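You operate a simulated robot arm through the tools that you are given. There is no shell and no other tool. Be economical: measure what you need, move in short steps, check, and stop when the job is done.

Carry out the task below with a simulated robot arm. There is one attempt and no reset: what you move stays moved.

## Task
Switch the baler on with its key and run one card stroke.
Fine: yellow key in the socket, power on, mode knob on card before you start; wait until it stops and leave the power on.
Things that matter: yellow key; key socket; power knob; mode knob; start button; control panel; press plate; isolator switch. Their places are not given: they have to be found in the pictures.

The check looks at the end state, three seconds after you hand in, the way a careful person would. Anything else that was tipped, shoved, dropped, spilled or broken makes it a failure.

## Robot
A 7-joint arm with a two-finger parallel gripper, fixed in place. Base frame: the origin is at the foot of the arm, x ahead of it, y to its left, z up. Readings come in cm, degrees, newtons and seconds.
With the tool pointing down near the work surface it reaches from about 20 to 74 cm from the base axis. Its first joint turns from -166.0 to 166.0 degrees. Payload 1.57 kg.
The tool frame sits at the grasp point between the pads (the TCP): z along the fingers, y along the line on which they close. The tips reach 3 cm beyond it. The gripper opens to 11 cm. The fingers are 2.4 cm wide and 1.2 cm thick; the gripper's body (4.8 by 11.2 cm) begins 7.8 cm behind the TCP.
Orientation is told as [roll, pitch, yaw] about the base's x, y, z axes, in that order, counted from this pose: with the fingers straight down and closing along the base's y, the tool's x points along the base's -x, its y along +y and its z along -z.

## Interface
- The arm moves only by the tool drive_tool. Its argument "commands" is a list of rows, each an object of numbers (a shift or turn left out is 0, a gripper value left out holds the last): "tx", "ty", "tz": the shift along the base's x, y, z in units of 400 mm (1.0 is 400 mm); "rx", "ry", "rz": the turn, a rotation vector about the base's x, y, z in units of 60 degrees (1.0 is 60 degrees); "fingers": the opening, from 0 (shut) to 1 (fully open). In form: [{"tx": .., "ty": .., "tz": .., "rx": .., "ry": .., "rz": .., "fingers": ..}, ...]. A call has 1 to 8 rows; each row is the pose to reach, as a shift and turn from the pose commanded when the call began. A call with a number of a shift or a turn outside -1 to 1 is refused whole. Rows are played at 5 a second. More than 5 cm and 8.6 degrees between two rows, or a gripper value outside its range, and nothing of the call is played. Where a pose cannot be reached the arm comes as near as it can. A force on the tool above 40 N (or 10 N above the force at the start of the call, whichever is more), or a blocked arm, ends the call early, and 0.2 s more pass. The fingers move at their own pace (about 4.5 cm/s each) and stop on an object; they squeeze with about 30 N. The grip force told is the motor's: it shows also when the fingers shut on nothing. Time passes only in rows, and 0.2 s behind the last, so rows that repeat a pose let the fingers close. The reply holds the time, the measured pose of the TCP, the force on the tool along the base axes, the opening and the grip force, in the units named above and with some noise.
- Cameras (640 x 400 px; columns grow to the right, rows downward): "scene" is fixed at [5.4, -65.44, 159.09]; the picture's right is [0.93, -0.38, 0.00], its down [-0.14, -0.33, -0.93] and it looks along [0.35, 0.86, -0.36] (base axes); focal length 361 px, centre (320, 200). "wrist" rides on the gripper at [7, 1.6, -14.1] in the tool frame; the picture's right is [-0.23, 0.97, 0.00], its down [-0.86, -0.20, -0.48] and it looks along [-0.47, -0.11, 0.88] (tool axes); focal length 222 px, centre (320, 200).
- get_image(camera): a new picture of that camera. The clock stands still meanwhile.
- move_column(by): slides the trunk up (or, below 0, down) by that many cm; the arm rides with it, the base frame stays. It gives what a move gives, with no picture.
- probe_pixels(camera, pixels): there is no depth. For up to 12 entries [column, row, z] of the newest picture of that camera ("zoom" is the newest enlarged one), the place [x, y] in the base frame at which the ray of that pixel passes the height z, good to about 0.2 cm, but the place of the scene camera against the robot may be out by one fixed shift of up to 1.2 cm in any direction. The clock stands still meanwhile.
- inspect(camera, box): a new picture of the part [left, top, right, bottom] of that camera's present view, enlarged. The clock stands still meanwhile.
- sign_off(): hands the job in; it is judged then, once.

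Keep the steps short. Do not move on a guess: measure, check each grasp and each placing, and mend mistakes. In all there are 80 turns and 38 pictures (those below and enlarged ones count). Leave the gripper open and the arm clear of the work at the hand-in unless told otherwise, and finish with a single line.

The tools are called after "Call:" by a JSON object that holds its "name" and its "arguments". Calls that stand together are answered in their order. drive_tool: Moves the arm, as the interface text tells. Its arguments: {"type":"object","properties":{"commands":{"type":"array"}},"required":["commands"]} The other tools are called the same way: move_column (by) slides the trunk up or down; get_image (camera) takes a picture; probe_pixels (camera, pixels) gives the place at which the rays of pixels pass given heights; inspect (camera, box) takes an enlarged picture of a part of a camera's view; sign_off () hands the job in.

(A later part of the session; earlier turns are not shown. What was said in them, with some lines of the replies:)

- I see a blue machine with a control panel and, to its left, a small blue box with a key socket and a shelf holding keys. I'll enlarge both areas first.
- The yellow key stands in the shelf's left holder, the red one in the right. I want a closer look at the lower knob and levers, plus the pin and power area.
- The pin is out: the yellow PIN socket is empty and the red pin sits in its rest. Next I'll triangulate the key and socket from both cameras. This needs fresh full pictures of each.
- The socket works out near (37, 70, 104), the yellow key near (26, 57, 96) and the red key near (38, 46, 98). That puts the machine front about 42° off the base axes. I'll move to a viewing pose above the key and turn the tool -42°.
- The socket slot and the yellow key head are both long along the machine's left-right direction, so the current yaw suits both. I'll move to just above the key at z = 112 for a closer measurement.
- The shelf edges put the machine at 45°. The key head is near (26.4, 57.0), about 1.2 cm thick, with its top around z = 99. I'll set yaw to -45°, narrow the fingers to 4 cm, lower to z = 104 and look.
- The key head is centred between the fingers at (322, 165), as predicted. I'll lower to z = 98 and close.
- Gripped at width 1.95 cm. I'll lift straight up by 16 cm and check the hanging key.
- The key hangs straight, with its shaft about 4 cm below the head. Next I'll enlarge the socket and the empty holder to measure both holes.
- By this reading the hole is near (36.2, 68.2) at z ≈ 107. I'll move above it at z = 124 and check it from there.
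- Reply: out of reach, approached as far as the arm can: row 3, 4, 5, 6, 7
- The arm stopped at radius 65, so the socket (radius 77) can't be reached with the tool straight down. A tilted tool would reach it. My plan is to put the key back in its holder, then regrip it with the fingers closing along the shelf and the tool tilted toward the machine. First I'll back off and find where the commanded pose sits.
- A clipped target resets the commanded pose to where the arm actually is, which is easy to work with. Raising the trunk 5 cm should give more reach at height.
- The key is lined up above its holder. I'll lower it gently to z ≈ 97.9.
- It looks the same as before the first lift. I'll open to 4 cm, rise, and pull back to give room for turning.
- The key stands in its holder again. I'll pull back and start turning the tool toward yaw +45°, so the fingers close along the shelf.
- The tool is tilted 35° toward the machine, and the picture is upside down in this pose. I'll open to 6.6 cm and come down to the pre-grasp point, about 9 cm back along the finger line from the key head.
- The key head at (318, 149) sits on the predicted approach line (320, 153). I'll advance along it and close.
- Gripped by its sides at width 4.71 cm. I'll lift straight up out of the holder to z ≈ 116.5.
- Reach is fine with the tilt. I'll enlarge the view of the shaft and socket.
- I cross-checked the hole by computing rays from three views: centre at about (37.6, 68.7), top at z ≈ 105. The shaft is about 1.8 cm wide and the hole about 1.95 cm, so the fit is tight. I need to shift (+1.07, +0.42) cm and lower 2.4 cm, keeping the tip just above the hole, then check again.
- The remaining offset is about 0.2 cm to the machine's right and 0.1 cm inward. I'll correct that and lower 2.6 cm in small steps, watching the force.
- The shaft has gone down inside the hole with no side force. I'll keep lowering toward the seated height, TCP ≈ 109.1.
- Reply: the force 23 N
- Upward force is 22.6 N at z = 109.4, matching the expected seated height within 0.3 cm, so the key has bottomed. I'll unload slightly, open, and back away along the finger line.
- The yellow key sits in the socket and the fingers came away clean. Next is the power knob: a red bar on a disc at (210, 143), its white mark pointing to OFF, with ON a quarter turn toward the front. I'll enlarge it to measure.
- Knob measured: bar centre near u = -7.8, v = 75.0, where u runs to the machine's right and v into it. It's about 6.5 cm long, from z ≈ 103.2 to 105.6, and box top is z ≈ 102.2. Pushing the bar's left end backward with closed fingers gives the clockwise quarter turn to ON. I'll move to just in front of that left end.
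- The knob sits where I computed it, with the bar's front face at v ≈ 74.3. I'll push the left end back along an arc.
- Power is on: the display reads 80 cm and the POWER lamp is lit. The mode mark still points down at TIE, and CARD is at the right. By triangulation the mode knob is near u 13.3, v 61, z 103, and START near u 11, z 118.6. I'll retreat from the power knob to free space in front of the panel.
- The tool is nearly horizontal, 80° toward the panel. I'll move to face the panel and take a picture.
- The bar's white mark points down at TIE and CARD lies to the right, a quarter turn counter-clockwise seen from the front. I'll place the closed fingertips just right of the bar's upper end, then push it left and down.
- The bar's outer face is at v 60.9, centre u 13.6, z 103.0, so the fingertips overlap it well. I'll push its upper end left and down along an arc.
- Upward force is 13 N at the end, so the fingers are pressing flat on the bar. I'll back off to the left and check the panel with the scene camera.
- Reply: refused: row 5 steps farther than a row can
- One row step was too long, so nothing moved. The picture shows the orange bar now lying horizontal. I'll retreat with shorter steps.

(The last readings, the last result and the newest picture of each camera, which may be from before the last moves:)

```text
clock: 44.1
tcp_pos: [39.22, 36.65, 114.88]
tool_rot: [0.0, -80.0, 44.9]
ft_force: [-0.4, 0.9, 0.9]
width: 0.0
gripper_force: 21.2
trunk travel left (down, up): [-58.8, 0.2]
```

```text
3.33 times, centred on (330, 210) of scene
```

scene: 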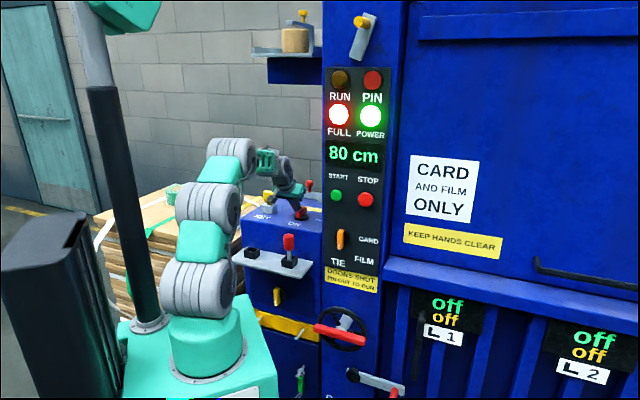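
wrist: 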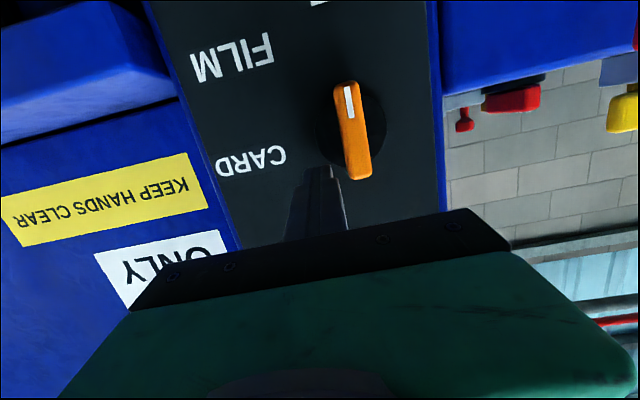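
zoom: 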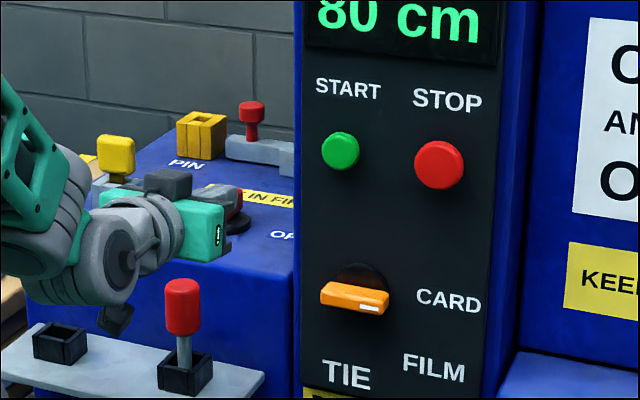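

The white mark points at CARD. Now START: u ≈ 11.45, z ≈ 118.2. I'll line up the closed fingertips in front of it, stopping about 2 cm short.

Call:
{"name": "drive_tool", "arguments": {"commands": [{"tx": 0.057, "ty": -0.057, "tz": 0.032}, {"tx": 0.114, "ty": -0.114, "tz": 0.064}, {"tx": 0.1703, "ty": -0.1703, "tz": 0.097}, {"tx": 0.2233, "ty": -0.1173, "tz": 0.097}, {"tx": 0.2233, "ty": -0.1173, "tz": 0.097}]}}

```text
clock: 45.3
tcp_pos: [47.84, 31.78, 118.73]
tool_rot: [-0.1, -80.0, 45.2]
ft_force: [0.1, -0.2, -0.9]
width: 0.02
gripper_force: 21.3
trunk travel left (down, up): [-58.8, 0.2]
```

Aligned, with the tip at v ≈ 59.4. I'll press forward in small steps.

Call:
{"name": "drive_tool", "arguments": {"commands": [{"tx": 0.018, "ty": 0.018}, {"tx": 0.035, "ty": 0.035}, {"tx": 0.046, "ty": 0.046}, {"tx": 0.053, "ty": 0.053}, {"tx": 0.059, "ty": 0.059}, {"tx": 0.065, "ty": 0.065}]}}

```text
clock: 46.7
tcp_pos: [49.99, 33.82, 118.75]
tool_rot: [0.1, -79.8, 44.8]
ft_force: [-25.6, -25.9, 6.7]
width: 0.0
gripper_force: 21.6
trunk travel left (down, up): [-58.8, 0.2]
stopped in row 6: the force on the tool passed its limit (the readings are from after the stop); the commanded pose is now the measured one
```

Force reached about 36 N with the tip at v ≈ 62.4, so the button is pressed. I'll back off to the left and look at the panel.

Call:
{"name": "drive_tool", "arguments": {"commands": [{"tx": -0.04, "ty": -0.04}, {"tx": -0.09, "ty": -0.09}, {"tx": -0.14, "ty": -0.04}, {"tx": -0.2, "ty": 0.02}, {"tx": -0.26, "ty": 0.08}, {"tx": -0.26, "ty": 0.08}]}}

Call:
{"name": "get_image", "arguments": {"camera": "scene"}}

```text
clock: 48.1
tcp_pos: [40.07, 37.4, 118.67]
tool_rot: [0.2, -79.6, 44.9]
ft_force: [-0.1, 0.4, 0.0]
width: 0.01
gripper_force: 20.9
trunk travel left (down, up): [-58.8, 0.2]
```

```text
1 pictures are left
```

scene: 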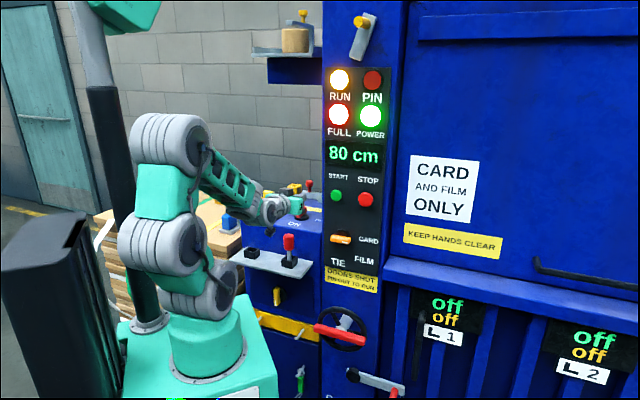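

The RUN lamp is lit and the mode is on CARD, so the stroke is running. I'll pull back, open the gripper, and wait.

Call:
{"name": "drive_tool", "arguments": {"commands": [{"tx": -0.05, "ty": -0.05}, {"tx": -0.1, "ty": -0.1}, {"tx": -0.15, "ty": -0.15, "fingers": 1}, {"tx": -0.2, "ty": -0.2, "fingers": 1}, {"tx": -0.2, "ty": -0.2, "fingers": 1}, {"tx": -0.2, "ty": -0.2, "fingers": 1}, {"tx": -0.2, "ty": -0.2, "fingers": 1}, {"tx": -0.2, "ty": -0.2, "fingers": 1}]}}

Call:
{"name": "drive_tool", "arguments": {"commands": [{}, {}, {}, {}, {}, {}, {}, {}]}}

```text
clock: 49.9
tcp_pos: [31.82, 29.46, 118.48]
tool_rot: [0.1, -79.6, 44.9]
ft_force: [-0.1, 0.4, 0.5]
width: 10.98
gripper_force: 0.1
trunk travel left (down, up): [-58.8, 0.2]
```

```text
clock: 51.7
tcp_pos: [31.89, 29.44, 118.48]
tool_rot: [0.1, -79.6, 45.0]
ft_force: [0.1, -1.4, -0.3]
width: 10.99
gripper_force: 0.0
trunk travel left (down, up): [-58.8, 0.2]
```

Waiting for the stroke to finish before I spend the last picture.

Call:
{"name": "drive_tool", "arguments": {"commands": [{}, {}, {}, {}, {}, {}, {}, {}]}}

Call:
{"name": "drive_tool", "arguments": {"commands": [{}, {}, {}, {}, {}, {}, {}, {}]}}

Call:
{"name": "drive_tool", "arguments": {"commands": [{}, {}, {}, {}, {}, {}, {}, {}]}}

Call:
{"name": "drive_tool", "arguments": {"commands": [{}, {}, {}, {}, {}, {}, {}, {}]}}

Call:
{"name": "drive_tool", "arguments": {"commands": [{}, {}, {}, {}, {}, {}, {}, {}]}}

Call:
{"name": "drive_tool", "arguments": {"commands": [{}, {}, {}, {}, {}, {}, {}, {}]}}

Call:
{"name": "drive_tool", "arguments": {"commands": [{}, {}, {}, {}, {}, {}, {}, {}]}}

Call:
{"name": "drive_tool", "arguments": {"commands": [{}, {}, {}, {}, {}, {}, {}, {}]}}

Call:
{"name": "drive_tool", "arguments": {"commands": [{}, {}, {}, {}, {}, {}, {}, {}]}}

Call:
{"name": "drive_tool", "arguments": {"commands": [{}, {}, {}, {}, {}, {}, {}, {}]}}

```text
clock: 53.5
tcp_pos: [31.88, 29.58, 118.55]
tool_rot: [0.1, -79.6, 44.9]
ft_force: [-0.8, -0.2, -1.8]
width: 10.99
gripper_force: 0.0
trunk travel left (down, up): [-58.8, 0.2]
```

```text
clock: 55.3
tcp_pos: [32.0, 29.55, 118.54]
tool_rot: [0.1, -79.6, 44.9]
ft_force: [-1.1, 0.1, 0.3]
width: 10.99
gripper_force: 0.0
trunk travel left (down, up): [-58.8, 0.2]
```

```text
clock: 57.1
tcp_pos: [31.85, 29.56, 118.3]
tool_rot: [0.1, -79.6, 44.8]
ft_force: [-0.2, -0.9, -0.2]
width: 11.0
gripper_force: 0.0
trunk travel left (down, up): [-58.8, 0.2]
```

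```text
clock: 58.9
tcp_pos: [31.91, 29.45, 118.49]
tool_rot: [0.2, -79.6, 44.9]
ft_force: [-0.5, 1.3, -0.6]
width: 10.98
gripper_force: 0.0
trunk travel left (down, up): [-58.8, 0.2]
```

```text
clock: 60.7
tcp_pos: [31.87, 29.53, 118.52]
tool_rot: [0.0, -79.5, 44.9]
ft_force: [0.7, -0.7, 1.5]
width: 11.02
gripper_force: 0.0
trunk travel left (down, up): [-58.8, 0.2]
```

```text
clock: 62.5
tcp_pos: [31.9, 29.42, 118.59]
tool_rot: [0.2, -79.6, 45.0]
ft_force: [-0.1, -0.7, 0.1]
width: 11.01
gripper_force: 0.0
trunk travel left (down, up): [-58.8, 0.2]
```

```text
clock: 64.3
tcp_pos: [31.96, 29.54, 118.49]
tool_rot: [0.0, -79.6, 44.9]
ft_force: [0.7, -0.3, 0.5]
width: 11.0
gripper_force: 0.1
trunk travel left (down, up): [-58.8, 0.2]
```

```text
clock: 66.1
tcp_pos: [31.99, 29.45, 118.5]
tool_rot: [0.1, -79.6, 44.9]
ft_force: [0.3, 0.0, -0.1]
width: 10.98
gripper_force: 0.0
trunk travel left (down, up): [-58.8, 0.2]
```

```text
clock: 67.9
tcp_pos: [31.85, 29.48, 118.39]
tool_rot: [0.2, -79.6, 44.9]
ft_force: [-0.5, 0.7, -0.2]
width: 11.02
gripper_force: 0.2
trunk travel left (down, up): [-58.8, 0.2]
```

```text
clock: 69.7
tcp_pos: [31.76, 29.6, 118.59]
tool_rot: [0.2, -79.7, 45.0]
ft_force: [0.4, -0.3, 0.4]
width: 10.99
gripper_force: 0.1
trunk travel left (down, up): [-58.8, 0.2]
```

Call:
{"name": "drive_tool", "arguments": {"commands": [{}, {}, {}, {}, {}, {}, {}, {}]}}

Call:
{"name": "drive_tool", "arguments": {"commands": [{}, {}, {}, {}, {}, {}, {}, {}]}}

Call:
{"name": "drive_tool", "arguments": {"commands": [{}, {}, {}, {}, {}, {}, {}, {}]}}

Call:
{"name": "drive_tool", "arguments": {"commands": [{}, {}, {}, {}, {}, {}, {}, {}]}}

Call:
{"name": "drive_tool", "arguments": {"commands": [{}, {}, {}, {}, {}, {}, {}, {}]}}

Call:
{"name": "drive_tool", "arguments": {"commands": [{}, {}, {}, {}, {}, {}, {}, {}]}}

Call:
{"name": "drive_tool", "arguments": {"commands": [{}, {}, {}, {}, {}, {}, {}, {}]}}

Call:
{"name": "drive_tool", "arguments": {"commands": [{}, {}, {}, {}, {}, {}, {}, {}]}}

Call:
{"name": "drive_tool", "arguments": {"commands": [{}, {}, {}, {}, {}, {}, {}, {}]}}

Call:
{"name": "drive_tool", "arguments": {"commands": [{}, {}, {}, {}, {}, {}, {}, {}]}}

Call:
{"name": "drive_tool", "arguments": {"commands": [{}, {}, {}, {}, {}, {}, {}, {}]}}

Call:
{"name": "drive_tool", "arguments": {"commands": [{}, {}, {}, {}, {}, {}, {}, {}]}}

Call:
{"name": "get_image", "arguments": {"camera": "scene"}}

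```text
clock: 71.5
tcp_pos: [31.92, 29.61, 118.53]
tool_rot: [0.2, -79.6, 44.8]
ft_force: [-0.6, -0.6, -0.8]
width: 11.01
gripper_force: 0.0
trunk travel left (down, up): [-58.8, 0.2]
```

```text
clock: 73.3
tcp_pos: [31.8, 29.46, 118.51]
tool_rot: [0.2, -79.5, 44.9]
ft_force: [-0.2, -0.4, -0.3]
width: 10.99
gripper_force: 0.0
trunk travel left (down, up): [-58.8, 0.2]
```

```text
clock: 75.1
tcp_pos: [31.93, 29.54, 118.51]
tool_rot: [0.0, -79.6, 44.9]
ft_force: [0.4, 0.1, -1.2]
width: 11.0
gripper_force: 0.0
trunk travel left (down, up): [-58.8, 0.2]
```

```text
clock: 76.9
tcp_pos: [31.84, 29.55, 118.67]
tool_rot: [0.1, -79.6, 44.9]
ft_force: [-0.6, -0.2, -0.7]
width: 10.98
gripper_force: 0.1
trunk travel left (down, up): [-58.8, 0.2]
```

```text
clock: 78.7
tcp_pos: [31.81, 29.43, 118.56]
tool_rot: [0.1, -79.7, 44.9]
ft_force: [-0.5, 0.0, -0.2]
width: 11.01
gripper_force: 0.0
trunk travel left (down, up): [-58.8, 0.2]
```

```text
clock: 80.5
tcp_pos: [31.81, 29.51, 118.48]
tool_rot: [0.1, -79.6, 44.9]
ft_force: [0.1, 0.2, 0.7]
width: 10.99
gripper_force: 0.1
trunk travel left (down, up): [-58.8, 0.2]
```

```text
clock: 82.3
tcp_pos: [31.76, 29.5, 118.45]
tool_rot: [0.1, -79.5, 44.9]
ft_force: [-0.3, -0.6, -0.5]
width: 10.99
gripper_force: 0.0
trunk travel left (down, up): [-58.8, 0.2]
```

```text
clock: 84.1
tcp_pos: [31.92, 29.44, 118.48]
tool_rot: [0.2, -79.6, 44.9]
ft_force: [-1.0, -0.5, 0.1]
width: 10.99
gripper_force: 0.1
trunk travel left (down, up): [-58.8, 0.2]
```

```text
clock: 85.9
tcp_pos: [31.84, 29.47, 118.38]
tool_rot: [0.1, -79.6, 44.9]
ft_force: [-0.3, -0.5, 0.3]
width: 10.99
gripper_force: 0.1
trunk travel left (down, up): [-58.8, 0.2]
```

```text
clock: 87.7
tcp_pos: [31.85, 29.51, 118.51]
tool_rot: [0.1, -79.5, 44.9]
ft_force: [0.6, -0.1, 0.3]
width: 10.99
gripper_force: 0.0
trunk travel left (down, up): [-58.8, 0.2]
```

```text
clock: 89.5
tcp_pos: [31.9, 29.51, 118.4]
tool_rot: [0.1, -79.5, 44.8]
ft_force: [0.3, -0.1, -0.3]
width: 10.99
gripper_force: 0.0
trunk travel left (down, up): [-58.8, 0.2]
```

```text
clock: 91.3
tcp_pos: [31.95, 29.35, 118.41]
tool_rot: [0.1, -79.6, 44.9]
ft_force: [0.9, -0.3, -0.2]
width: 10.99
gripper_force: 0.0
trunk travel left (down, up): [-58.8, 0.2]
```

```text
0 pictures are left
```

scene: 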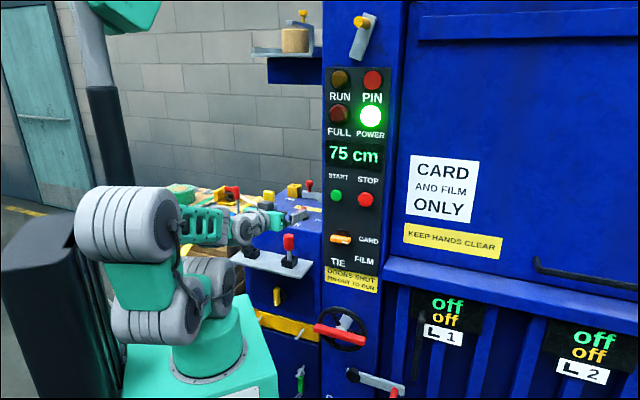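

The RUN lamp is out, so the stroke has finished. The display reads 75 cm, POWER is lit, the key is in, the mode is on CARD, the gripper is open and the arm is clear. Handing in.

Call:
{"name": "sign_off", "arguments": {}}

```text
The job is handed in.
```

The baler is switched on with the yellow key in its socket, one card stroke has run and stopped by itself, and the power is still on.
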